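You operate a simulated robot arm through the tools that you are given. There is no shell and no other tool. Be economical: measure what you need, move in short steps, check, and stop when the job is done.

You are at the controls of a simulated robot arm. One attempt, no reset.

JOB
Stand the hot stew on the ice pack till it stops steaming, lid it, then refrigerate it.
Fine: lower shelf of the fridge; shut the door. Set down upright: stew tub.
Where things are to end (x, y in the base frame): stew tub within 0.06 m of [0.85, -1.98].

The check looks at the end state, three seconds after you hand in, the way a careful person would. Anything else that was tipped, shoved, dropped, spilled or broken makes it a failure. A push-on lid holds only when it is set on centred and level and pressed home; a screw cap is set on level and turned clockwise until tight.

ROBOT AND FRAMES
A 5-joint arm with a two-finger parallel gripper on a trunk, on a base that drives. Base frame: it is fixed to the floor where the robot stands at the start and does not move with it; the origin is under the middle of the robot, x ahead of it, y to its left, z up; the surface under the hand at the start is at about z = 0.9. Units: m, rad, N and s.
With the tool pointing down near the work surface it reaches from about 0.58 to 0.94 m from the robot's upright axis, wherever it stands. Its first joint turns from -2.601 to 2.601 rad. Places, roughly: fridge door [0.6, -2, 1.3]; lower shelf of the fridge [1, -1.8, 1.2]; top of the blue ice pack [0.8, -0.4, 0.9]. Payload 1.57 kg.
The tool frame sits at the grasp point between the pads (the TCP): z along the fingers, y along the line on which they close. The tips reach 0.03 m beyond it. Largest opening 0.11 m; finger width 0.024, thickness 0.012; the body of the gripper, 0.048 by 0.112 m, starts 0.078 m behind the TCP.
Orientation is that of the tool frame in the base frame, as [roll, pitch, yaw] about the fixed x, y, z axes, in that order (R = Rz(yaw) Ry(pitch) Rx(roll)). With the fingers straight down and closing along the base's y, the tool's x points along the base's -x, its y along +y and its z along -z.

CONTROLS
- The arm moves only by the tool drive_tool. Its argument "commands" is a list that holds one entry, the list of rows, each a list of 7 numbers: the shift along the base's x, y, z in m, then the turn, a rotation vector about the base's x, y, z in degrees, then the closure, from 0 (fully open) to 1 (shut). In form: [[[x, y, z, ax, ay, az, jaw], ...]]. A call has 1 to 12 rows; each row shifts and turns the commanded pose from where the row before left it. Each row takes 0.2 s and may step no farther than 0.05 m and 0.15 rad from the row before; otherwise, or with a gripper value out of range, the whole call is refused. A pose out of reach is approached as far as the arm can. The call stops where the force on the tool passes 60 N (or 10 N more than at its start, if that is more) or the arm is blocked; 0.2 s more then pass. The fingers move at their own pace (about 0.153 m/s each) and stop on an object; they squeeze with about 21 N. The grip force told is the motor's: it shows also when the fingers shut on nothing. Time passes only in rows, and 0.2 s behind the last, so rows that do not move let the fingers close. It gives the time, the measured TCP pose, the force on the tool (base axes), the opening and the grip force at its end, in the units of the frame above (readings bear some noise), with the torque about the TCP (base axes, N m) and any sound that the robot's microphone picked up.
- Cameras (640 x 400 px; columns grow to the right, rows downward): "scene" is now at [0.0187, 0.1088, 1.912]; the picture's right is [-0.62, -0.78, 0.00], its down [-0.58, 0.46, -0.67] and it looks along [0.52, -0.42, -0.74] (base axes); focal length 276 px, centre (320, 200). "wrist" rides on the gripper at [0.07, 0.016, -0.141] in the tool frame; the picture's right is [-0.23, 0.97, 0.00], its down [-0.86, -0.20, -0.48] and it looks along [-0.47, -0.11, 0.88] (tool axes); focal length 222 px, centre (320, 200). There is no depth. A picture from a camera that has moved, and an enlarged one, comes with that camera's place and axes in the base frame and with its lens.
- grab_frame(camera): a new picture of that camera. No time passes.
- raise_lower(by): slides the trunk up (or, below 0, down) by that many m; the arm and the scene camera ride with it, the base frame stays. It gives what a move gives, with no picture.
- steer(legs): drives the robot by 1 to 6 legs, each [ahead, turn to the left] in m and rad, along the robot's own axes; the way and the turn of a leg run together, so that a leg with both is an arc; at most 1.5 m and 3.142 rad a leg. The arm and the cameras ride along, it lands a little off, and it stops where it bumps. It gives what a move gives.
- head_to(pan, tilt): turns the head with the scene camera to pan (to the left, within 2.705 rad either way) and tilt (down, from -0.506 to 1.204), counted from straight ahead of the robot. It gives what a move gives.
- close_up(camera, box): a new picture of the part [left, top, right, bottom] of that camera's present view, enlarged. No time passes.
- sign_off(): hands the job in; it is judged then, once.

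Work in short steps. Places have to be worked out from the pictures, the camera data and where the tool is seen: move nearer, look again, correct. Check each grasp and each placing, and mend what went wrong. You have 120 turns and 78 pictures in all, those below and enlarged ones among them. Open the gripper and draw the arm clear of the work before you hand the job in, unless the task says otherwise; then end with one line.

The tools are called after "Emit:" as name(argument=value, ...) on one line, values as JSON. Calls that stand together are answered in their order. drive_tool: Moves the arm, as the interface text tells. Its arguments: {"type":"object","properties":{"commands":{"type":"array"}},"required":["commands"]} The other tools are called the same way: raise_lower (by) slides the trunk up or down; steer (legs) drives the base; head_to (pan, tilt) turns the head that bears the scene camera; grab_frame (camera) takes a picture; close_up (camera, box) takes an enlarged picture of a part of a camera's view; sign_off () hands the job in.

At the start:

```text
time_s: 0.0
eef_pos: [0.7333, -0.3692, 1.199]
tool_rot: [-3.141, 0.001, -3.123]
force: [0.7, -0.7, 0.4]
wrist_torque: [0.02, 0.0, 0.01]
finger_gap: 0.1099
grip_force: 0.0
trunk travel left (down, up): [-0.932, 0.038]
robot x, y, heading: [-0.0013, -0.0069, -0.001]
head pan, tilt: [-0.672, 0.834]
```

scene: 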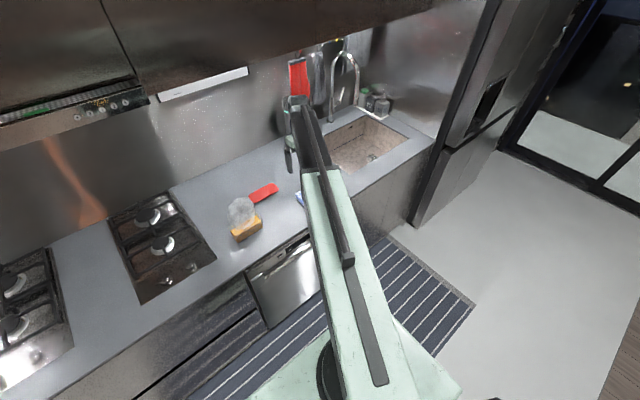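
wrist: 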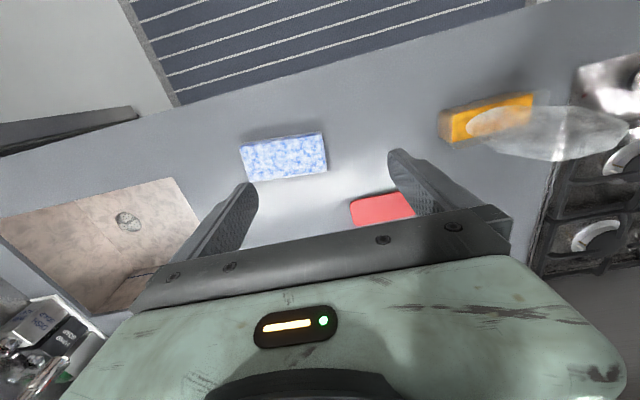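

The views show an orange steaming tub near (0.78,-0.10), the ice pack near (0.78,-0.45) and a red lid near (0.95,-0.28). I'll enlarge both views for detail.

Emit:
close_up(camera="scene", box=[200, 160, 320, 260])

Emit:
close_up(camera="wrist", box=[220, 60, 640, 260])

```text
4.00 times, centred on (260, 210) of scene
camera zoom: at [0.0187, 0.1088, 1.912], right [-0.62, -0.78, 0.0], down [-0.58, 0.46, -0.67], along [0.52, -0.42, -0.74], focal length 1104 px, centre (560, 160)
```

zoom: 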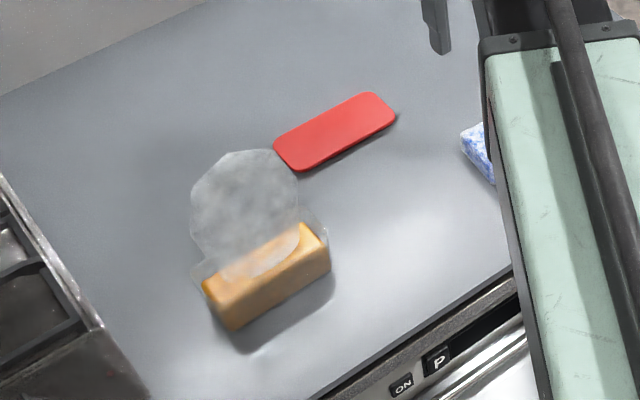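

```text
1.52 times, centred on (430, 160) of wrist
camera zoom: at [0.6633, -0.3543, 1.3402], right [0.21, 0.98, 0.0], down [0.86, -0.18, 0.48], along [0.47, -0.1, -0.88], focal length 338 px, centre (152, 261)
```

zoom: 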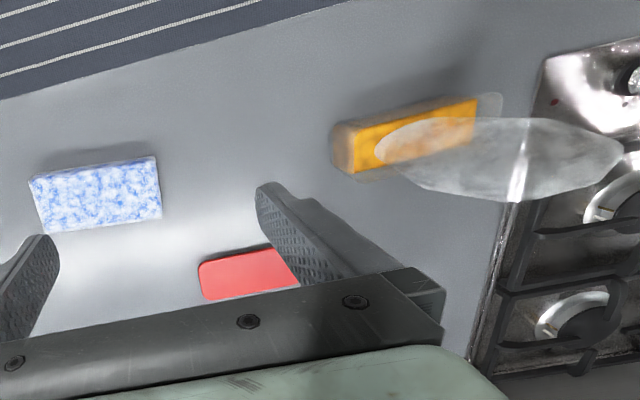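

The tub is a box-shaped, see-through-edged container. I move the hand over toward it to look from above.

Emit:
drive_tool(commands=[[[0, 0.045, 0, 0, 0, 0, 0], [0, 0.045, 0, 0, 0, 0, 0], [0, 0.045, 0, 0, 0, 0, 0], [0, 0.045, 0, 0, 0, 0, 0], [0, 0.045, 0, 0, 0, 0, 0], [0, 0.045, 0, 0, 0, 0, 0]]])

Emit:
grab_frame(camera="wrist")

Emit:
grab_frame(camera="scene")

```text
time_s: 1.4
eef_pos: [0.7341, -0.0998, 1.197]
tool_rot: [3.141, 0.001, -3.124]
force: [0.2, 1.1, 0.9]
wrist_torque: [-0.04, -0.02, 0.01]
finger_gap: 0.1098
grip_force: 0.0
out of reach, approached as far as the arm can: row 5
trunk travel left (down, up): [-0.932, 0.038]
robot x, y, heading: [-0.0009, -0.0122, -0.003]
head pan, tilt: [-0.672, 0.834]
```

```text
73 pictures are left
camera wrist: at [0.6627, -0.0849, 1.3402], right [0.21, 0.98, 0.0], down [0.86, -0.19, 0.48], along [0.47, -0.1, -0.88], focal length 222 px, centre (320, 200)
```

wrist: 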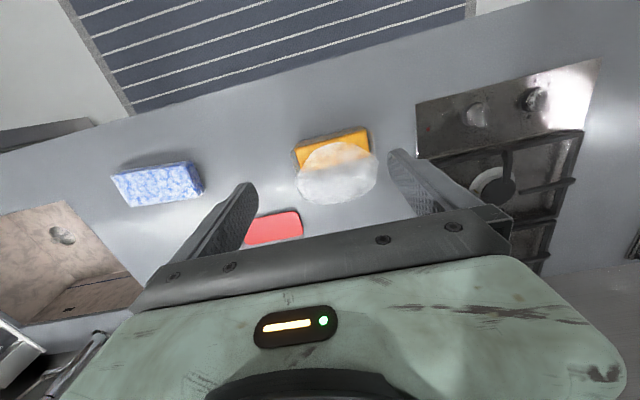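

```text
72 pictures are left
camera scene: at [0.0188, 0.1095, 1.9119], right [-0.62, -0.78, 0.0], down [-0.58, 0.46, -0.67], along [0.52, -0.42, -0.74], focal length 276 px, centre (320, 200)
```

scene: 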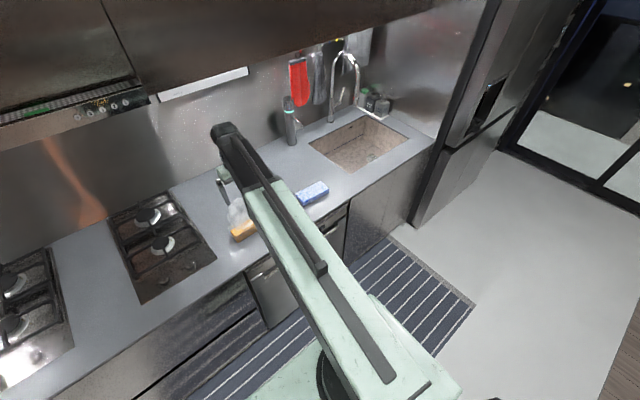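

Emit:
close_up(camera="wrist", box=[100, 100, 420, 300])

```text
2.00 times, centred on (260, 200) of wrist
camera zoom: at [0.6627, -0.0849, 1.3402], right [0.21, 0.98, 0.0], down [0.86, -0.19, 0.48], along [0.47, -0.1, -0.88], focal length 444 px, centre (440, 200)
```

zoom: 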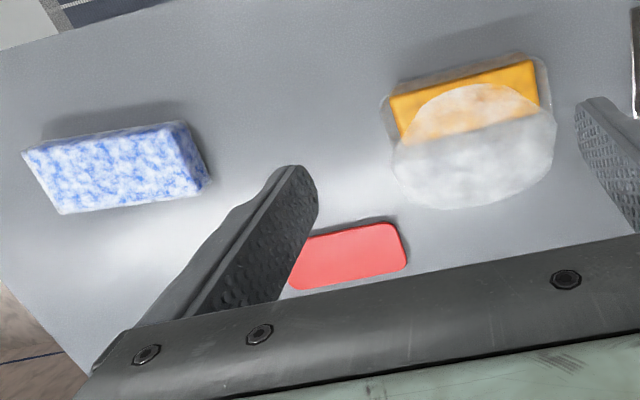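

Triangulating two wrist views: the stew surface is at z≈0.95, centred (0.780,-0.087), long axis along y (~0.13×0.055); the ice pack top is z≈0.92 at (0.779,-0.451), 0.16×0.065. I turn the hand 90° so the fingers close along x and centre over the tub.

Emit:
drive_tool(commands=[[[0.01, 0.003, 0, 0, 0, 8.1, 0], [0.01, 0.003, 0, 0, 0, 8.1, 0], [0.01, 0.003, 0, 0, 0, 8.1, 0], [0.01, 0.003, 0, 0, 0, 8.1, 0], [0.006, 0.001, 0, 0, 0, 8.1, 0], [0, 0, 0, 0, 0, 8.1, 0], [0, 0, 0, 0, 0, 8.1, 0], [0, 0, -0.02, 0, 0, 8.1, 0], [0, 0, -0.02, 0, 0, 8.1, 0], [0, 0, -0.02, 0, 0, 8.1, 0], [0, 0, -0.02, 0, 0, 8.0, 0], [0, 0, 0, 0, 0, 0, 0]]])

Emit:
grab_frame(camera="wrist")

Emit:
close_up(camera="scene", box=[200, 160, 320, 260])

```text
time_s: 4.0
eef_pos: [0.7791, -0.0873, 1.1988]
tool_rot: [3.141, 0.0, -1.568]
force: [0.7, 0.2, 0.0]
wrist_torque: [-0.04, 0.0, -0.02]
finger_gap: 0.11
grip_force: 0.1
out of reach, approached as far as the arm can: row 3, 8, 9, 10, 11
trunk travel left (down, up): [-0.932, 0.038]
robot x, y, heading: [-0.002, -0.0149, -0.003]
head pan, tilt: [-0.672, 0.834]
```

```text
70 pictures are left
camera wrist: at [0.7627, -0.1567, 1.3401], right [-0.97, 0.23, 0.0], down [0.2, 0.86, 0.48], along [0.11, 0.47, -0.88], focal length 222 px, centre (320, 200)
```

wrist: 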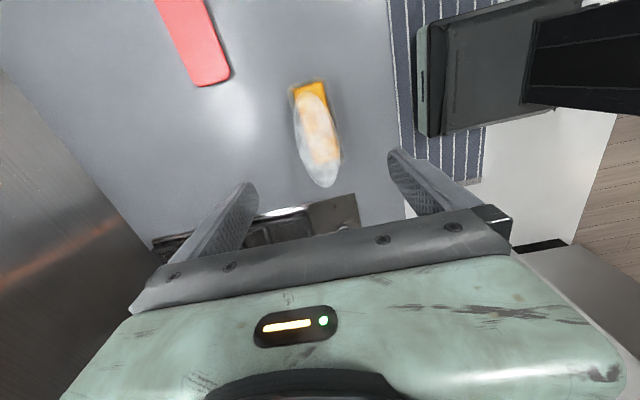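

```text
4.00 times, centred on (260, 210) of scene
camera zoom: at [0.0187, 0.1089, 1.912], right [-0.62, -0.78, 0.0], down [-0.58, 0.46, -0.67], along [0.52, -0.42, -0.74], focal length 1104 px, centre (560, 160)
```

zoom: 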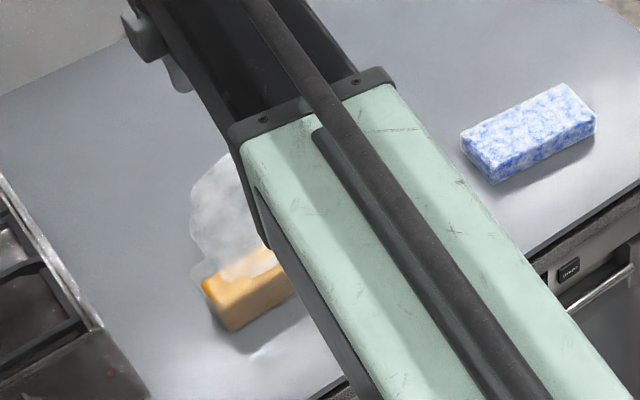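

The lowering was refused at this trunk height, so I lower the trunk by 0.13, keeping finger tips above the tub.

Emit:
raise_lower(by=-0.13)

Emit:
grab_frame(camera="wrist")

```text
time_s: 5.6
eef_pos: [0.7795, -0.0867, 1.0681]
tool_rot: [3.141, 0.0, -1.571]
force: [1.0, 0.6, 0.2]
wrist_torque: [0.01, 0.0, -0.01]
finger_gap: 0.1099
grip_force: 0.0
trunk travel left (down, up): [-0.802, 0.168]
robot x, y, heading: [0.0001, -0.0093, -0.003]
head pan, tilt: [-0.672, 0.834]
```

```text
68 pictures are left
camera wrist: at [0.7625, -0.1566, 1.2102], right [-0.97, 0.23, 0.0], down [0.2, 0.86, 0.48], along [0.11, 0.47, -0.88], focal length 222 px, centre (320, 200)
```

wrist: 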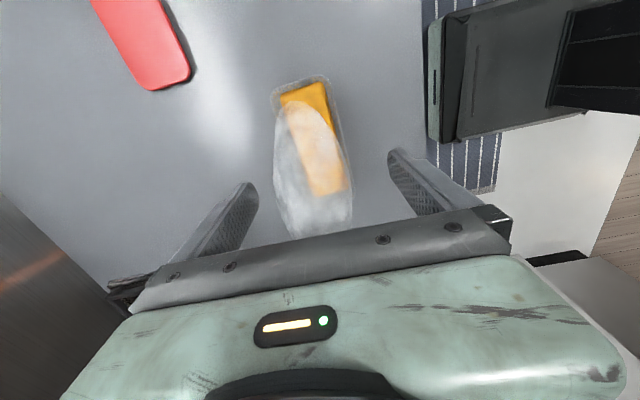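

Emit:
close_up(camera="wrist", box=[230, 60, 390, 260])

```text
2.00 times, centred on (310, 160) of wrist
camera zoom: at [0.7625, -0.1566, 1.2102], right [-0.97, 0.23, 0.0], down [0.2, 0.86, 0.48], along [0.11, 0.47, -0.88], focal length 444 px, centre (340, 280)
```

zoom: 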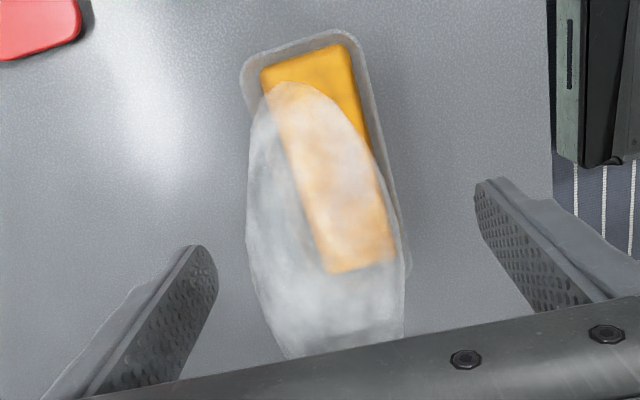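

Rim is about 0.057 wide in x, centre ≈(0.782,-0.089), turned about +2°. I lower onto it with that correction, fingers straddling in x.

Emit:
drive_tool(commands=[[[0.003, -0.002, -0.02, 0, 0, 2, 0], [0, 0, -0.03, 0, 0, 0, 0], [0, 0, -0.03, 0, 0, 0, 0], [0, 0, -0.03, 0, 0, 0, 0], [0, 0, -0.016, 0, 0, 0, 0], [0, 0, 0, 0, 0, 0, 0]]])

Emit:
grab_frame(camera="wrist")

```text
time_s: 7.0
eef_pos: [0.7827, -0.0885, 1.0695]
tool_rot: [3.141, -0.001, -1.535]
force: [-0.8, 0.5, -0.3]
wrist_torque: [-0.02, -0.01, -0.03]
finger_gap: 0.1101
grip_force: 0.1
out of reach, approached as far as the arm can: row 1, 2, 3, 4, 5
trunk travel left (down, up): [-0.802, 0.168]
robot x, y, heading: [0.0017, -0.0064, -0.001]
head pan, tilt: [-0.672, 0.834]
```

```text
66 pictures are left
camera wrist: at [0.7686, -0.1588, 1.2101], right [-0.98, 0.19, 0.0], down [0.17, 0.86, 0.48], along [0.09, 0.47, -0.88], focal length 222 px, centre (320, 200)
```

wrist: 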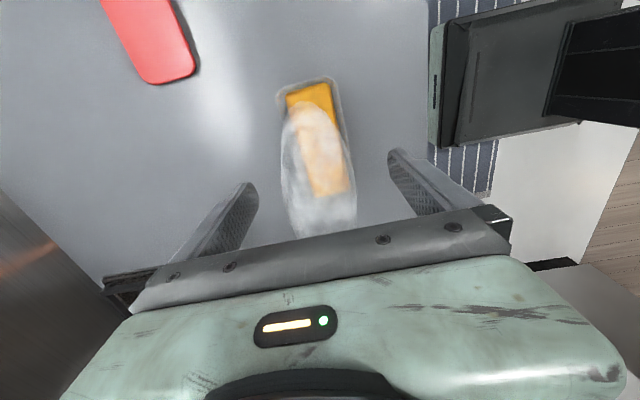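

The arm is at its lowest relative to the trunk, so the trunk does the vertical moves. I lower in two steps.

Emit:
raise_lower(by=-0.07)

Emit:
grab_frame(camera="wrist")

```text
time_s: 8.1
eef_pos: [0.7827, -0.0896, 0.9996]
tool_rot: [-3.141, 0.001, -1.536]
force: [-0.2, -0.5, 0.7]
wrist_torque: [-0.01, 0.01, 0.01]
finger_gap: 0.11
grip_force: 0.0
trunk travel left (down, up): [-0.732, 0.238]
robot x, y, heading: [0.0007, -0.0132, -0.003]
head pan, tilt: [-0.672, 0.834]
```

```text
65 pictures are left
camera wrist: at [0.7685, -0.1588, 1.1402], right [-0.98, 0.19, 0.0], down [0.17, 0.86, 0.48], along [0.09, 0.47, -0.88], focal length 222 px, centre (320, 200)
```

wrist: 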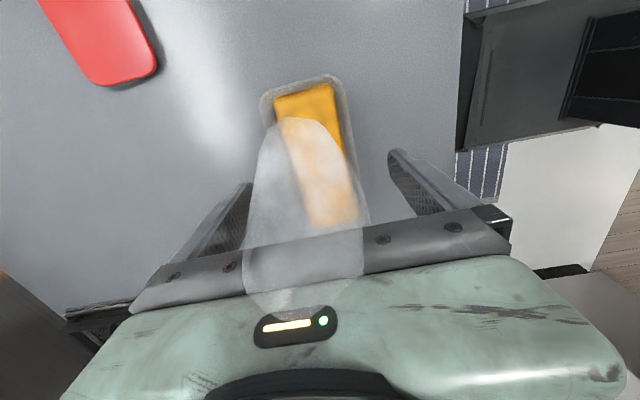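

Rim height ≈0.96 and centred in x at 0.784. Going down to grasp height.

Emit:
raise_lower(by=-0.061)

Emit:
grab_frame(camera="wrist")

```text
time_s: 9.1
eef_pos: [0.7827, -0.0891, 0.9379]
tool_rot: [3.142, 0.001, -1.536]
force: [-0.7, 0.0, 1.2]
wrist_torque: [0.0, -0.01, 0.0]
finger_gap: 0.11
grip_force: 0.0
trunk travel left (down, up): [-0.671, 0.299]
robot x, y, heading: [-0.0011, -0.0105, -0.005]
head pan, tilt: [-0.672, 0.834]
```

```text
64 pictures are left
camera wrist: at [0.7685, -0.1588, 1.0792], right [-0.98, 0.19, 0.0], down [0.17, 0.86, 0.48], along [0.09, 0.47, -0.88], focal length 222 px, centre (320, 200)
```

wrist: 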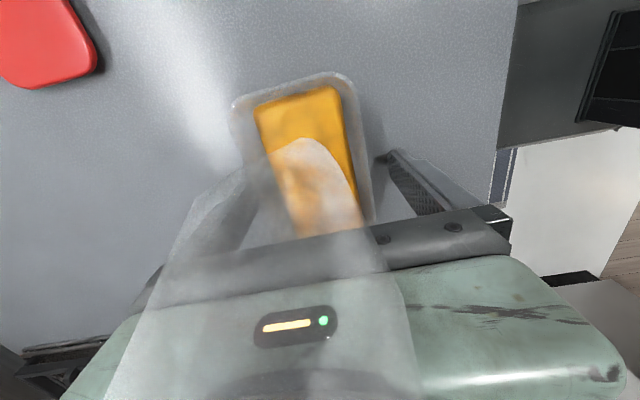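

The tub is between the fingers; no contact. Closing now.

Emit:
drive_tool(commands=[[[0, 0, 0, 0, 0, 0, 0.3], [0, 0, 0, 0, 0, 0, 0.6], [0, 0, 0, 0, 0, 0, 1], [0, 0, 0, 0, 0, 0, 1]]])

```text
time_s: 10.1
eef_pos: [0.7815, -0.089, 0.9384]
tool_rot: [3.141, 0.001, -1.536]
force: [-0.7, 0.2, 1.3]
wrist_torque: [0.05, 0.21, 0.19]
finger_gap: 0.0638
grip_force: 21.4
trunk travel left (down, up): [-0.671, 0.299]
robot x, y, heading: [0.002, -0.0111, -0.004]
head pan, tilt: [-0.672, 0.834]
```

Gripped at 0.064 m. Lifting by the trunk and looking.

Emit:
raise_lower(by=0.08)

Emit:
grab_frame(camera="wrist")

Emit:
grab_frame(camera="scene")

```text
time_s: 11.2
eef_pos: [0.7826, -0.0884, 1.0182]
tool_rot: [-3.141, 0.0, -1.536]
force: [0.4, -0.1, -4.9]
wrist_torque: [0.04, -0.03, 0.01]
finger_gap: 0.0633
grip_force: 21.1
trunk travel left (down, up): [-0.751, 0.219]
robot x, y, heading: [0.0032, -0.0083, -0.006]
head pan, tilt: [-0.672, 0.834]
```

```text
63 pictures are left
camera wrist: at [0.7691, -0.1588, 1.1588], right [-0.98, 0.19, 0.0], down [0.17, 0.86, 0.48], along [0.09, 0.47, -0.88], focal length 222 px, centre (320, 200)
```

wrist: 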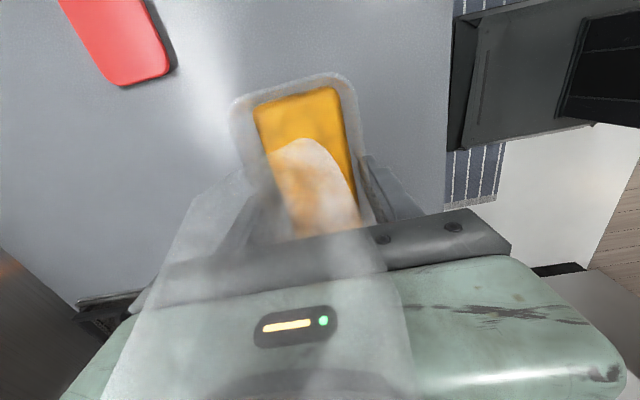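

```text
62 pictures are left
camera scene: at [0.0194, 0.1088, 1.731], right [-0.62, -0.78, 0.0], down [-0.58, 0.46, -0.67], along [0.52, -0.42, -0.74], focal length 276 px, centre (320, 200)
```

scene: 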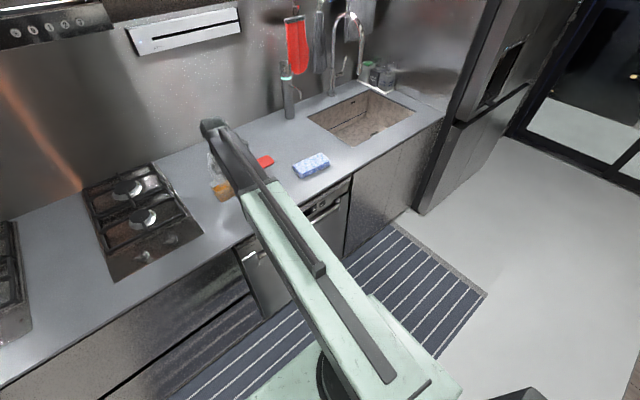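

Held level, ~0.5 kg. Moving across to above the ice pack at (0.779,-0.451).

Emit:
drive_tool(commands=[[[0, -0.015, 0, 0, 0, 0, 1], [0, -0.03, 0, 0, 0, 0, 1], [0, -0.035, 0, 0, 0, 0, 1], [0, -0.035, 0, 0, 0, 0, 1], [0, -0.035, 0, 0, 0, 0, 1], [0, -0.035, 0, 0, 0, -0.5, 1], [0, -0.035, 0, 0, 0, -0.5, 1], [0, -0.035, 0, 0, 0, -0.5, 1], [0, -0.035, 0, 0, 0, -0.5, 1], [-0.001, -0.035, 0, 0, 0, 0, 1], [-0.001, -0.025, 0, 0, 0, 0, 1], [-0.001, -0.011, 0, 0, 0, 0, 1]]])

Emit:
grab_frame(camera="wrist")

Emit:
close_up(camera="scene", box=[200, 90, 400, 220])

```text
time_s: 13.8
eef_pos: [0.7817, -0.4492, 1.0162]
tool_rot: [3.141, 0.0, -1.57]
force: [0.3, 0.6, -4.1]
wrist_torque: [-0.01, 0.0, 0.0]
finger_gap: 0.0635
grip_force: 20.6
out of reach, approached as far as the arm can: row 10
trunk travel left (down, up): [-0.751, 0.219]
robot x, y, heading: [0.001, -0.013, -0.0]
head pan, tilt: [-0.672, 0.834]
```

```text
61 pictures are left
camera wrist: at [0.7648, -0.5196, 1.1587], right [-0.97, 0.23, 0.0], down [0.2, 0.86, 0.48], along [0.11, 0.47, -0.88], focal length 222 px, centre (320, 200)
```

wrist: 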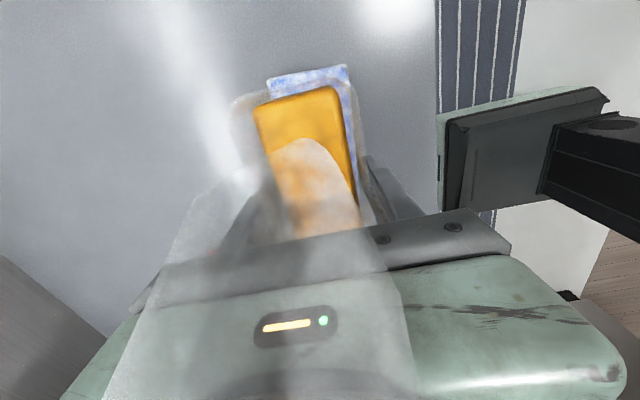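

```text
3.08 times, centred on (300, 155) of scene
camera zoom: at [0.0193, 0.1085, 1.731], right [-0.62, -0.78, 0.0], down [-0.58, 0.46, -0.67], along [0.52, -0.42, -0.74], focal length 849 px, centre (382, 338)
```

zoom: 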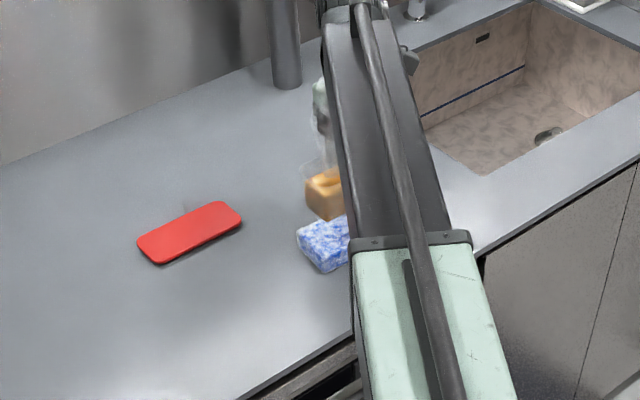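

Ice centre reads ≈(0.777,-0.447). I nudge x by −4 mm and lower toward contact.

Emit:
drive_tool(commands=[[[-0.004, 0, 0, 0, 0, 0, 1], [0, 0, 0, 0, 0, 0, 1]]])

Emit:
raise_lower(by=-0.045)

Emit:
close_up(camera="scene", box=[270, 110, 350, 190])

```text
time_s: 14.4
eef_pos: [0.7768, -0.4494, 1.0183]
tool_rot: [-3.141, 0.002, -1.571]
force: [0.4, 0.5, -4.5]
wrist_torque: [0.0, 0.03, -0.01]
finger_gap: 0.0637
grip_force: 20.8
out of reach, approached as far as the arm can: row 1
trunk travel left (down, up): [-0.751, 0.219]
robot x, y, heading: [0.0025, -0.0101, -0.006]
head pan, tilt: [-0.672, 0.834]
```

```text
time_s: 15.3
eef_pos: [0.7771, -0.4496, 0.973]
tool_rot: [3.14, -0.002, -1.571]
force: [0.6, -1.2, -4.4]
wrist_torque: [0.03, 0.03, 0.02]
finger_gap: 0.0633
grip_force: 21.1
trunk travel left (down, up): [-0.706, 0.264]
robot x, y, heading: [-0.0025, -0.012, -0.002]
head pan, tilt: [-0.672, 0.834]
```

```text
5.00 times, centred on (310, 150) of scene
camera zoom: at [0.0196, 0.1083, 1.6859], right [-0.62, -0.78, 0.0], down [-0.58, 0.46, -0.67], along [0.52, -0.42, -0.74], focal length 1380 px, centre (370, 450)
```

zoom: 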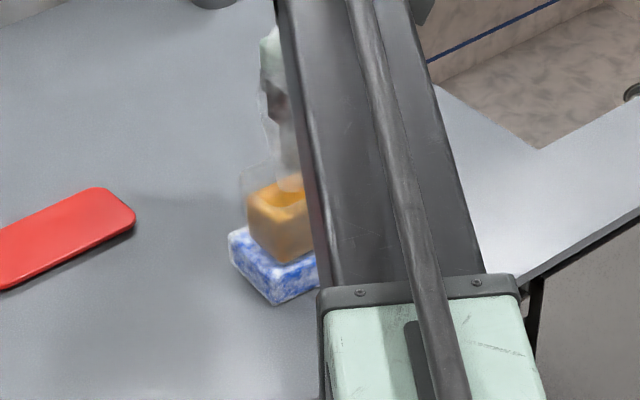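

Nearly on it, no contact yet. Lower in small steps.

Emit:
raise_lower(by=-0.008)

```text
time_s: 15.9
eef_pos: [0.7759, -0.4477, 0.9664]
tool_rot: [-3.139, -0.001, -1.572]
force: [4.7, -0.6, 24.3]
wrist_torque: [0.17, 0.32, -0.01]
finger_gap: 0.0637
grip_force: 21.4
trunk travel left (down, up): [-0.698, 0.272]
robot x, y, heading: [-0.0016, -0.0133, -0.003]
head pan, tilt: [-0.672, 0.834]
```

Contact (24 N). I ease up a hair, then open and rise.

Emit:
raise_lower(by=0.003)

Emit:
drive_tool(commands=[[[0, 0, 0, 0, 0, 0, 0.3], [0, 0, 0, 0, 0, 0, 0], [0, 0, 0, 0, 0, 0, 0]]])

Emit:
raise_lower(by=0.15)

Emit:
grab_frame(camera="wrist")

```text
time_s: 16.4
eef_pos: [0.7769, -0.4499, 0.9668]
tool_rot: [-3.14, 0.0, -1.571]
force: [-0.5, -0.3, -5.0]
wrist_torque: [0.04, -0.03, -0.02]
finger_gap: 0.0636
grip_force: 20.7
trunk travel left (down, up): [-0.701, 0.269]
robot x, y, heading: [0.0, -0.0122, -0.001]
head pan, tilt: [-0.672, 0.834]
```

```text
time_s: 17.2
eef_pos: [0.7771, -0.4478, 0.9675]
tool_rot: [3.141, 0.0, -1.571]
force: [-0.2, 0.8, 0.2]
wrist_torque: [0.02, -0.01, 0.0]
finger_gap: 0.1099
grip_force: 0.0
trunk travel left (down, up): [-0.701, 0.269]
robot x, y, heading: [0.0008, -0.0072, -0.003]
head pan, tilt: [-0.672, 0.834]
```

```text
time_s: 19.0
eef_pos: [0.7777, -0.449, 1.117]
tool_rot: [3.14, -0.001, -1.572]
force: [0.4, -0.4, -0.5]
wrist_torque: [0.01, 0.01, 0.0]
finger_gap: 0.11
grip_force: 0.1
trunk travel left (down, up): [-0.851, 0.119]
robot x, y, heading: [0.0038, -0.0085, -0.003]
head pan, tilt: [-0.672, 0.834]
```

```text
58 pictures are left
camera wrist: at [0.7605, -0.5185, 1.2591], right [-0.97, 0.23, 0.0], down [0.2, 0.86, 0.48], along [0.11, 0.47, -0.88], focal length 222 px, centre (320, 200)
```

wrist: 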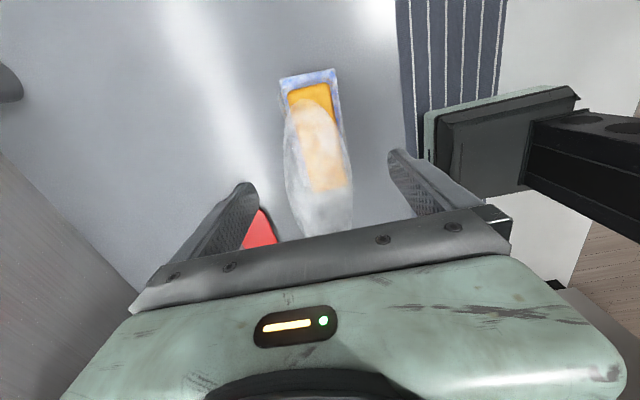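

The tub stands on the ice pack, still steaming. While it cools I drive 0.08 m ahead to bring the lid into reach.

Emit:
steer(legs=[[0.08, 0]])

Emit:
drive_tool(commands=[[[0, 0.03, 0, 0, 0, 0, 0], [0, 0.03, 0, 0, 0, 0, 0], [0, 0.04, 0, 0, 0, 0, 0], [0.005, 0.04, 0, 0, 0, 0, 0], [0.02, 0.025, 0, 0, 0, 0, 0], [0.02, 0.01, 0, 0, 0, 0, 0], [0, 0, 0, 0, 0, 0, 0]]])

Emit:
grab_frame(camera="wrist")

```text
time_s: 20.0
eef_pos: [0.8584, -0.4489, 1.1177]
tool_rot: [3.139, -0.001, -1.571]
force: [1.5, 0.6, 0.5]
wrist_torque: [-0.01, 0.01, 0.0]
finger_gap: 0.1103
grip_force: 0.0
trunk travel left (down, up): [-0.851, 0.119]
robot x, y, heading: [0.0812, -0.0062, -0.005]
head pan, tilt: [-0.672, 0.834]
```

```text
time_s: 21.6
eef_pos: [0.9051, -0.2746, 1.1181]
tool_rot: [3.142, 0.001, -1.569]
force: [0.4, -0.6, 0.1]
wrist_torque: [0.0, 0.01, 0.0]
finger_gap: 0.1099
grip_force: 0.0
trunk travel left (down, up): [-0.851, 0.119]
robot x, y, heading: [0.0752, -0.007, 0.001]
head pan, tilt: [-0.672, 0.834]
```

```text
57 pictures are left
camera wrist: at [0.8882, -0.3447, 1.2592], right [-0.97, 0.23, 0.0], down [0.2, 0.86, 0.48], along [0.11, 0.47, -0.88], focal length 222 px, centre (320, 200)
```

wrist: 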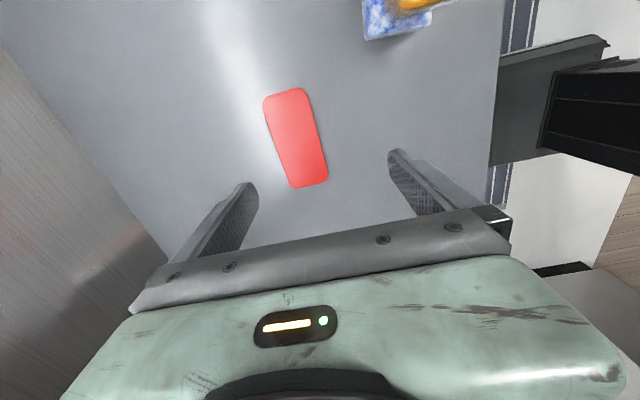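

Lid centre ≈(0.943,-0.266), aligned with the axes, ~0.062×0.145. Moving over it, then down partway.

Emit:
drive_tool(commands=[[[0.02, 0.004, 0, 0, 0, 0, 0], [0.018, 0.004, 0, 0, 0, 0, 0], [0, 0, 0, 0, 0, 0, 0]]])

Emit:
raise_lower(by=-0.12)

Emit:
grab_frame(camera="wrist")

```text
time_s: 22.4
eef_pos: [0.9422, -0.2644, 1.1179]
tool_rot: [3.141, 0.001, -1.571]
force: [0.4, 0.1, 0.3]
wrist_torque: [0.01, 0.0, 0.0]
finger_gap: 0.1101
grip_force: 0.1
trunk travel left (down, up): [-0.851, 0.119]
robot x, y, heading: [0.0822, -0.0108, -0.003]
head pan, tilt: [-0.672, 0.834]
```

```text
time_s: 23.9
eef_pos: [0.941, -0.2654, 0.9982]
tool_rot: [-3.141, 0.0, -1.571]
force: [0.3, 0.5, -0.8]
wrist_torque: [0.02, 0.0, 0.01]
finger_gap: 0.1098
grip_force: 0.1
trunk travel left (down, up): [-0.731, 0.239]
robot x, y, heading: [0.0803, -0.0106, 0.0]
head pan, tilt: [-0.672, 0.834]
```

```text
56 pictures are left
camera wrist: at [0.9239, -0.3357, 1.1392], right [-0.97, 0.23, 0.0], down [0.2, 0.86, 0.48], along [0.11, 0.47, -0.88], focal length 222 px, centre (320, 200)
```

wrist: 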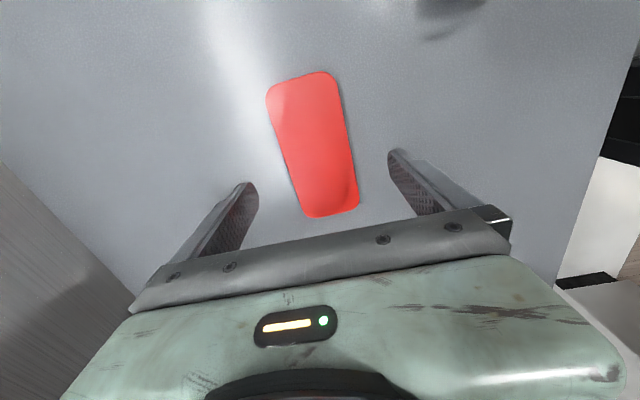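

Centred on the lid to within a millimetre or so (0.147×0.064). Lowering to grip height.

Emit:
raise_lower(by=-0.05)

Emit:
raise_lower(by=-0.012)

Emit:
grab_frame(camera="wrist")

```text
time_s: 24.8
eef_pos: [0.9413, -0.2659, 0.9482]
tool_rot: [-3.142, 0.0, -1.57]
force: [-0.4, 0.0, 0.3]
wrist_torque: [-0.01, -0.01, 0.01]
finger_gap: 0.1101
grip_force: 0.2
trunk travel left (down, up): [-0.681, 0.289]
robot x, y, heading: [0.0814, -0.013, -0.002]
head pan, tilt: [-0.672, 0.834]
```

```text
time_s: 25.4
eef_pos: [0.9395, -0.2662, 0.9354]
tool_rot: [3.141, -0.001, -1.572]
force: [-0.1, 0.3, -0.5]
wrist_torque: [-0.02, -0.01, -0.01]
finger_gap: 0.1099
grip_force: 0.1
trunk travel left (down, up): [-0.669, 0.301]
robot x, y, heading: [0.077, -0.0076, -0.004]
head pan, tilt: [-0.672, 0.834]
```

```text
55 pictures are left
camera wrist: at [0.9239, -0.3356, 1.0771], right [-0.97, 0.23, 0.0], down [0.2, 0.86, 0.48], along [0.11, 0.47, -0.88], focal length 222 px, centre (320, 200)
```

wrist: 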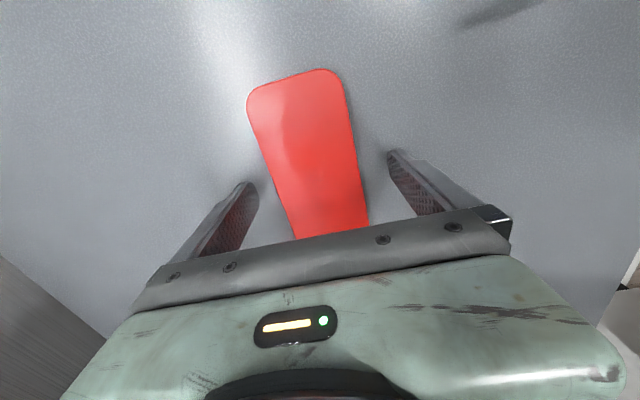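

No contact yet; I go 3 mm lower and close.

Emit:
raise_lower(by=-0.003)

Emit:
drive_tool(commands=[[[0, 0, 0, 0, 0, 0, 0.3], [0, 0, 0, 0, 0, 0, 0.6], [0, 0, 0, 0, 0, 0, 1], [0, 0, 0, 0, 0, 0, 1]]])

Emit:
raise_lower(by=0.12)

Emit:
grab_frame(camera="wrist")

Emit:
grab_frame(camera="scene")

```text
time_s: 26.0
eef_pos: [0.9403, -0.2662, 0.9328]
tool_rot: [3.141, 0.0, -1.57]
force: [0.0, -0.2, -0.4]
wrist_torque: [-0.01, -0.01, 0.0]
finger_gap: 0.1098
grip_force: 0.0
trunk travel left (down, up): [-0.666, 0.304]
robot x, y, heading: [0.0784, -0.0081, -0.002]
head pan, tilt: [-0.672, 0.834]
```

```text
time_s: 27.0
eef_pos: [0.9397, -0.2662, 0.9328]
tool_rot: [3.141, 0.001, -1.571]
force: [0.3, -0.6, -0.1]
wrist_torque: [0.03, 0.0, 0.01]
finger_gap: 0.0688
grip_force: 21.0
trunk travel left (down, up): [-0.666, 0.304]
robot x, y, heading: [0.0839, -0.0083, 0.002]
head pan, tilt: [-0.672, 0.834]
```

```text
time_s: 28.5
eef_pos: [0.9416, -0.2666, 1.053]
tool_rot: [3.141, 0.0, -1.569]
force: [0.8, 0.2, -0.4]
wrist_torque: [-0.02, -0.01, 0.03]
finger_gap: 0.069
grip_force: 20.9
trunk travel left (down, up): [-0.786, 0.184]
robot x, y, heading: [0.0821, -0.0067, 0.001]
head pan, tilt: [-0.672, 0.834]
```

```text
54 pictures are left
camera wrist: at [0.9241, -0.3356, 1.194], right [-0.97, 0.23, 0.0], down [0.2, 0.86, 0.48], along [0.11, 0.47, -0.88], focal length 222 px, centre (320, 200)
```

wrist: 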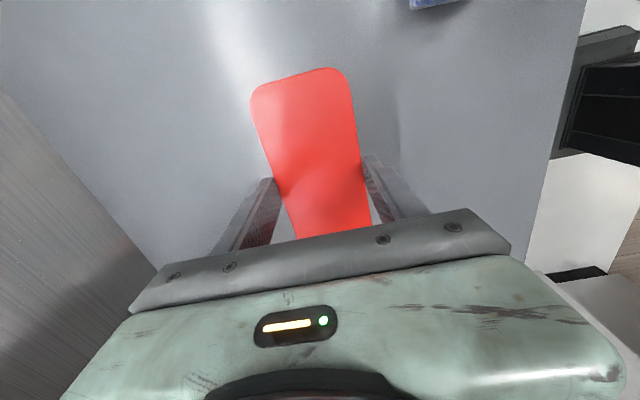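

```text
53 pictures are left
camera scene: at [0.0992, 0.1088, 1.766], right [-0.62, -0.78, 0.0], down [-0.58, 0.46, -0.67], along [0.52, -0.42, -0.74], focal length 276 px, centre (320, 200)
```

scene: 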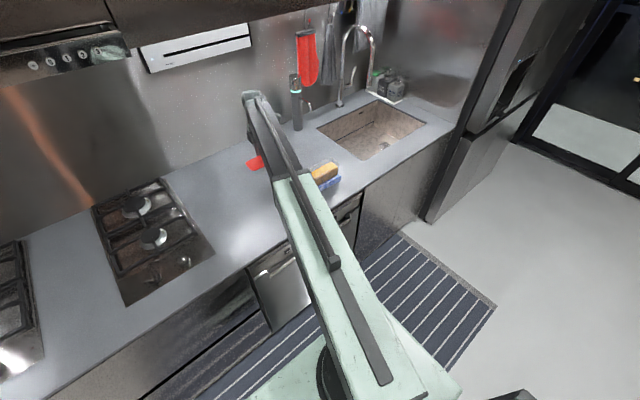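

Lid held level. The tub seems no longer steaming; checking closely.

Emit:
close_up(camera="scene", box=[290, 140, 370, 200])

```text
6.67 times, centred on (330, 170) of scene
camera zoom: at [0.0992, 0.1088, 1.766], right [-0.62, -0.78, 0.0], down [-0.58, 0.46, -0.67], along [0.52, -0.42, -0.74], focal length 1839 px, centre (253, 400)
```

zoom: 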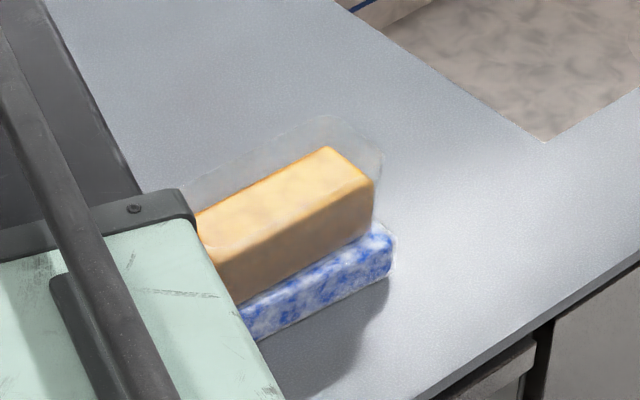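

No steam now. I raise slightly and carry the lid over the tub, which should be centred at (0.777,-0.449).

Emit:
raise_lower(by=0.03)

Emit:
drive_tool(commands=[[[-0.016, -0.018, 0, 0, 0, 0, 1], [-0.02, -0.022, 0, 0, 0, 0, 1], [-0.02, -0.022, 0, 0, 0, 0, 1], [-0.02, -0.022, 0, 0, 0, 0, 1], [-0.02, -0.022, 0, 0, 0, 0, 1], [-0.02, -0.022, 0, 0, 0, 0, 1], [-0.02, -0.022, 0, 0, 0, 0, 1], [-0.016, -0.018, 0, 0, 0, 0, 1], [-0.012, -0.014, 0, 0, 0, 0, 1], [0, 0, 0, 0, 0, 0, 1]]])

Emit:
grab_frame(camera="wrist")

Emit:
grab_frame(camera="scene")

```text
time_s: 29.2
eef_pos: [0.941, -0.2662, 1.0839]
tool_rot: [3.141, 0.0, -1.571]
force: [0.0, 0.4, -0.6]
wrist_torque: [0.01, 0.02, 0.02]
finger_gap: 0.0689
grip_force: 20.8
trunk travel left (down, up): [-0.816, 0.154]
robot x, y, heading: [0.0817, -0.0087, -0.003]
head pan, tilt: [-0.672, 0.834]
```

```text
time_s: 31.4
eef_pos: [0.7783, -0.4487, 1.0825]
tool_rot: [-3.141, -0.001, -1.57]
force: [0.7, 0.0, 0.3]
wrist_torque: [0.03, 0.03, -0.03]
finger_gap: 0.0689
grip_force: 20.6
trunk travel left (down, up): [-0.816, 0.154]
robot x, y, heading: [0.0826, -0.0135, 0.0]
head pan, tilt: [-0.672, 0.834]
```

```text
51 pictures are left
camera wrist: at [0.762, -0.518, 1.2241], right [-0.97, 0.23, 0.0], down [0.2, 0.86, 0.48], along [0.11, 0.47, -0.88], focal length 222 px, centre (320, 200)
```

wrist: 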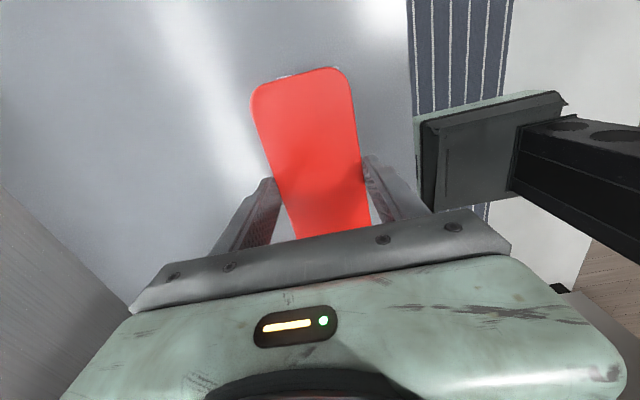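

```text
50 pictures are left
camera scene: at [0.099, 0.1087, 1.796], right [-0.62, -0.78, 0.0], down [-0.58, 0.46, -0.67], along [0.52, -0.42, -0.74], focal length 276 px, centre (320, 200)
```

scene: 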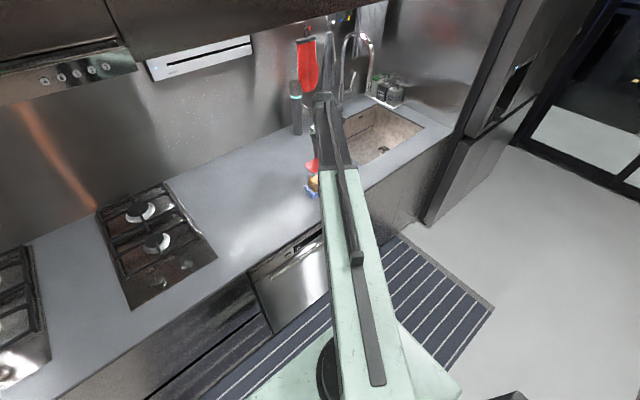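

Roughly aligned. I lower 0.045 and compare lid and rim closely.

Emit:
raise_lower(by=-0.045)

Emit:
close_up(camera="wrist", box=[230, 40, 400, 160])

Emit:
close_up(camera="scene", box=[285, 120, 365, 200])

```text
time_s: 32.3
eef_pos: [0.7784, -0.4472, 1.0372]
tool_rot: [3.14, -0.001, -1.571]
force: [-0.3, -0.2, 0.0]
wrist_torque: [0.0, 0.0, -0.01]
finger_gap: 0.0687
grip_force: 20.9
trunk travel left (down, up): [-0.771, 0.199]
robot x, y, heading: [0.0795, -0.0119, -0.001]
head pan, tilt: [-0.672, 0.834]
```

```text
3.33 times, centred on (315, 100) of wrist
camera zoom: at [0.7621, -0.5177, 1.1792], right [-0.97, 0.23, 0.0], down [0.2, 0.86, 0.48], along [0.11, 0.47, -0.88], focal length 740 px, centre (337, 533)
```

zoom: 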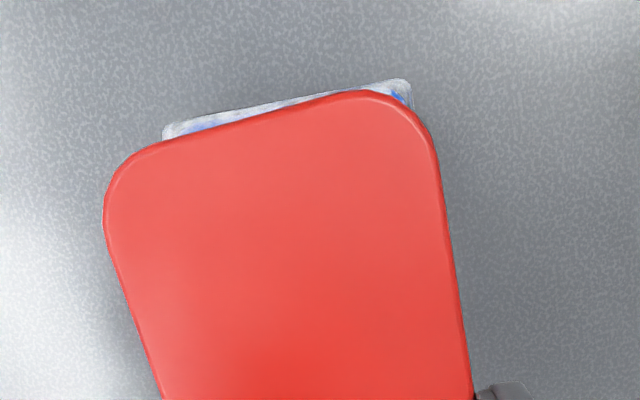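

```text
5.00 times, centred on (325, 160) of scene
camera zoom: at [0.0989, 0.1088, 1.751], right [-0.62, -0.78, 0.0], down [-0.58, 0.46, -0.67], along [0.52, -0.42, -0.74], focal length 1380 px, centre (295, 400)
```

zoom: 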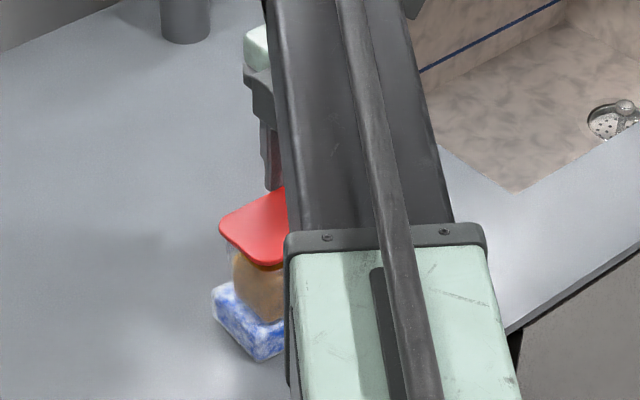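

Alignment looks consistent. Lowering to contact in small steps.

Emit:
raise_lower(by=-0.012)

Emit:
raise_lower(by=-0.006)

```text
time_s: 32.9
eef_pos: [0.7774, -0.4484, 1.0266]
tool_rot: [-3.14, -0.001, -1.571]
force: [2.7, -4.8, 20.9]
wrist_torque: [-0.15, -0.12, 0.05]
finger_gap: 0.069
grip_force: 21.1
trunk travel left (down, up): [-0.759, 0.211]
robot x, y, heading: [0.0822, -0.01, -0.001]
head pan, tilt: [-0.672, 0.834]
heard: snap
```

```text
time_s: 33.4
eef_pos: [0.7782, -0.4474, 1.021]
tool_rot: [3.141, 0.0, -1.57]
force: [2.3, 0.2, 17.6]
wrist_torque: [-0.05, -0.12, 0.02]
finger_gap: 0.0689
grip_force: 20.8
trunk travel left (down, up): [-0.753, 0.217]
robot x, y, heading: [0.0815, -0.0122, 0.0]
head pan, tilt: [-0.672, 0.834]
```

A snap was heard. I open, rise, and inspect the seating.

Emit:
drive_tool(commands=[[[0, 0, 0, 0, 0, 0, 0.3], [0, 0, 0, 0, 0, 0, 0], [0, 0, 0, 0, 0, 0, 0]]])

Emit:
raise_lower(by=0.1)

Emit:
close_up(camera="wrist", box=[220, 40, 420, 240])

Emit:
close_up(camera="scene", box=[285, 140, 345, 200])

```text
time_s: 34.2
eef_pos: [0.7787, -0.4494, 1.0199]
tool_rot: [3.139, 0.001, -1.571]
force: [-0.2, -0.3, -0.2]
wrist_torque: [0.01, 0.01, -0.02]
finger_gap: 0.11
grip_force: 0.0
trunk travel left (down, up): [-0.753, 0.217]
robot x, y, heading: [0.0809, -0.0119, -0.001]
head pan, tilt: [-0.672, 0.834]
```

```text
time_s: 35.6
eef_pos: [0.779, -0.4475, 1.1197]
tool_rot: [3.141, 0.0, -1.571]
force: [-0.4, 0.3, 1.2]
wrist_torque: [-0.01, 0.01, 0.0]
finger_gap: 0.1099
grip_force: 0.0
trunk travel left (down, up): [-0.853, 0.117]
robot x, y, heading: [0.08, -0.0106, -0.004]
head pan, tilt: [-0.672, 0.834]
```

```text
2.00 times, centred on (320, 140) of wrist
camera zoom: at [0.7622, -0.5178, 1.2611], right [-0.97, 0.23, 0.0], down [0.2, 0.86, 0.48], along [0.11, 0.47, -0.88], focal length 444 px, centre (320, 320)
```

zoom: 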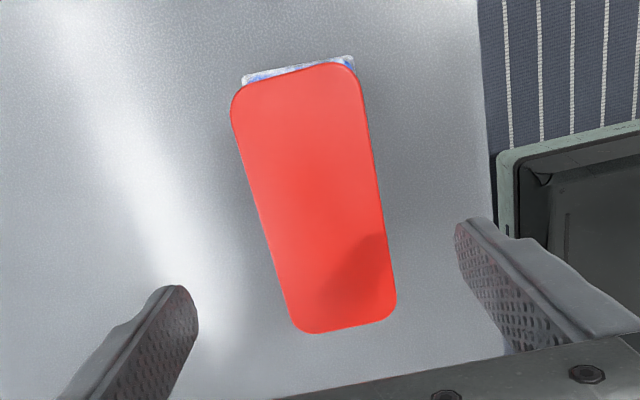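

```text
6.67 times, centred on (315, 170) of scene
camera zoom: at [0.0991, 0.1087, 1.833], right [-0.62, -0.78, 0.0], down [-0.58, 0.46, -0.67], along [0.52, -0.42, -0.74], focal length 1839 px, centre (353, 400)
```

zoom: 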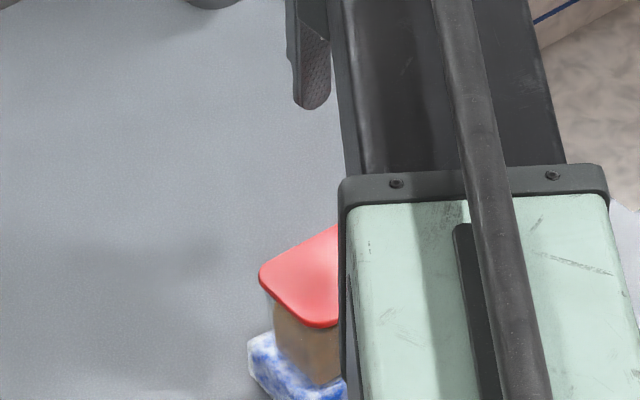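

Lid appears centred and level. I press it once with shut fingers at its centre to be sure.

Emit:
drive_tool(commands=[[[0, 0, 0, 0, 0, 0, 0.5], [0, 0, 0, 0, 0, 0, 1], [0, 0, 0, 0, 0, 0, 1], [0, 0, 0, 0, 0, 0, 1]]])

Emit:
raise_lower(by=-0.085)

Emit:
raise_lower(by=-0.008)

```text
time_s: 36.6
eef_pos: [0.779, -0.4481, 1.1205]
tool_rot: [-3.14, 0.0, -1.57]
force: [0.4, -0.2, -0.9]
wrist_torque: [0.04, -0.02, 0.02]
finger_gap: 0.0
grip_force: 21.0
trunk travel left (down, up): [-0.853, 0.117]
robot x, y, heading: [0.0833, -0.0125, -0.004]
head pan, tilt: [-0.672, 0.834]
```

```text
time_s: 37.8
eef_pos: [0.778, -0.4483, 1.0364]
tool_rot: [-3.136, -0.003, -1.57]
force: [14.8, -10.3, 52.1]
wrist_torque: [-0.23, -0.45, -0.03]
finger_gap: 0.0001
grip_force: 20.8
trunk travel left (down, up): [-0.768, 0.202]
robot x, y, heading: [0.0831, -0.0084, -0.001]
head pan, tilt: [-0.672, 0.834]
```

```text
time_s: 38.1
eef_pos: [0.7784, -0.4469, 1.0368]
tool_rot: [-3.134, -0.004, -1.57]
force: [2.5, -1.0, 42.9]
wrist_torque: [0.07, -0.09, 0.01]
finger_gap: 0.0001
grip_force: 21.0
trunk travel left (down, up): [-0.768, 0.202]
robot x, y, heading: [0.0808, -0.0101, -0.004]
head pan, tilt: [-0.672, 0.834]
stopped: the force on the tool passed its limit at 78 N (the readings are from after the stop); the commanded pose is now the measured one
```

Pressed hard, with the lid top at z≈1.007. I raise the hand and check that everything stayed in place, then turn the head to look at the fridge.

Emit:
raise_lower(by=0.25)

Emit:
grab_frame(camera="wrist")

Emit:
head_to(pan=-1.2, tilt=0.35)

Emit:
grab_frame(camera="scene")

```text
time_s: 40.2
eef_pos: [0.7792, -0.4493, 1.2374]
tool_rot: [-3.137, -0.001, -1.572]
force: [-0.1, -0.5, 1.0]
wrist_torque: [0.0, 0.01, -0.03]
finger_gap: 0.0
grip_force: 21.5
out of reach, approached as far as the arm can: row 1
trunk travel left (down, up): [-0.97, 0.0]
robot x, y, heading: [0.0822, -0.0088, 0.001]
head pan, tilt: [-0.672, 0.834]
```

```text
45 pictures are left
camera wrist: at [0.7631, -0.5182, 1.3783], right [-0.97, 0.23, 0.0], down [0.2, 0.86, 0.48], along [0.11, 0.46, -0.88], focal length 222 px, centre (320, 200)
```

wrist: 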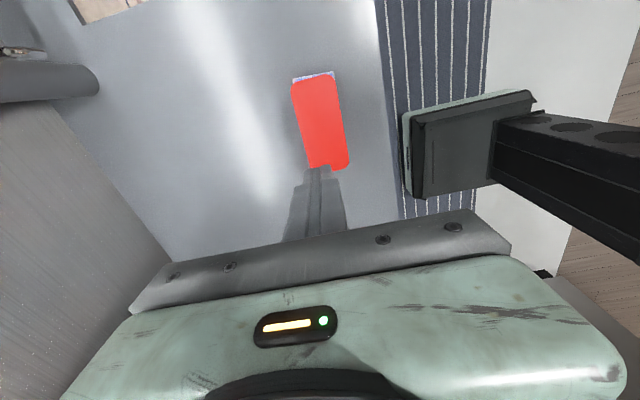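

```text
time_s: 41.2
eef_pos: [0.7812, -0.4483, 1.2371]
tool_rot: [-3.137, -0.003, -1.571]
force: [0.4, -0.5, -0.5]
wrist_torque: [0.01, 0.0, -0.02]
finger_gap: 0.0
grip_force: 20.7
trunk travel left (down, up): [-0.97, 0.0]
robot x, y, heading: [0.0779, -0.0111, -0.007]
head pan, tilt: [-1.201, 0.351]
```

```text
44 pictures are left
camera scene: at [0.071, 0.0712, 1.9925], right [-0.93, -0.36, 0.0], down [-0.12, 0.32, -0.94], along [0.34, -0.88, -0.34], focal length 276 px, centre (320, 200)
```

scene: 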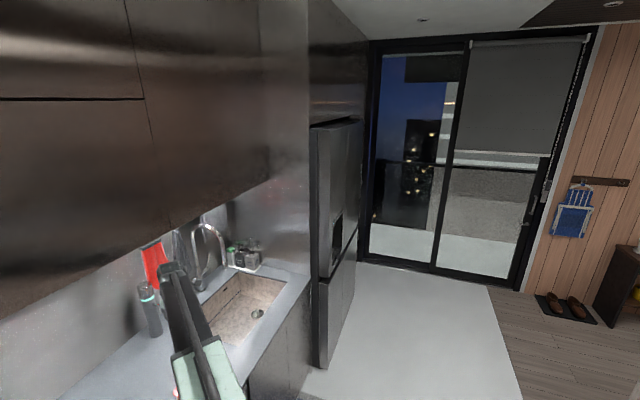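

Tub, lid and ice pack are fine. The fridge stands beyond the sink with its face toward −x. I back off, drive along −y and turn to face it.

Emit:
steer(legs=[[-0.55, 0], [0, -1.5708], [1.75, 0]])

```text
refused: 1.75 is not a number from -1.5 to 1.5
```

Emit:
steer(legs=[[-0.55, 0], [0, -1.5708], [1.0, 0], [0.75, 0], [0, 1.5708]])

Emit:
head_to(pan=0.0, tilt=0.45)

Emit:
grab_frame(camera="scene")

```text
time_s: 60.4
eef_pos: [0.3804, -2.1763, 1.2373]
tool_rot: [-3.137, -0.002, -1.5]
force: [-0.5, 0.3, 0.5]
wrist_torque: [0.0, -0.03, 0.02]
finger_gap: 0.0
grip_force: 21.3
trunk travel left (down, up): [-0.97, 0.0]
robot x, y, heading: [-0.3438, -1.8209, 0.064]
head pan, tilt: [-1.201, 0.351]
```

```text
time_s: 61.8
eef_pos: [0.3799, -2.1761, 1.2368]
tool_rot: [-3.139, -0.001, -1.499]
force: [-0.1, 0.3, -0.4]
wrist_torque: [0.0, -0.01, -0.05]
finger_gap: 0.0001
grip_force: 21.0
trunk travel left (down, up): [-0.97, 0.0]
robot x, y, heading: [-0.3484, -1.8149, 0.062]
head pan, tilt: [0.0, 0.45]
```

```text
43 pictures are left
camera scene: at [-0.3075, -1.6474, 1.9833], right [0.06, -1.0, 0.0], down [-0.43, -0.03, -0.9], along [0.9, 0.05, -0.44], focal length 276 px, centre (320, 200)
```

scene: 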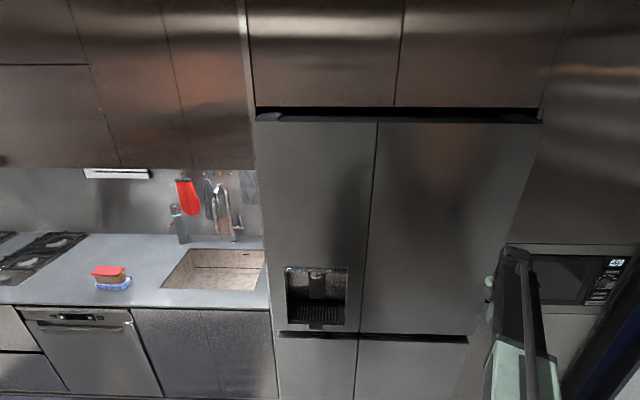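

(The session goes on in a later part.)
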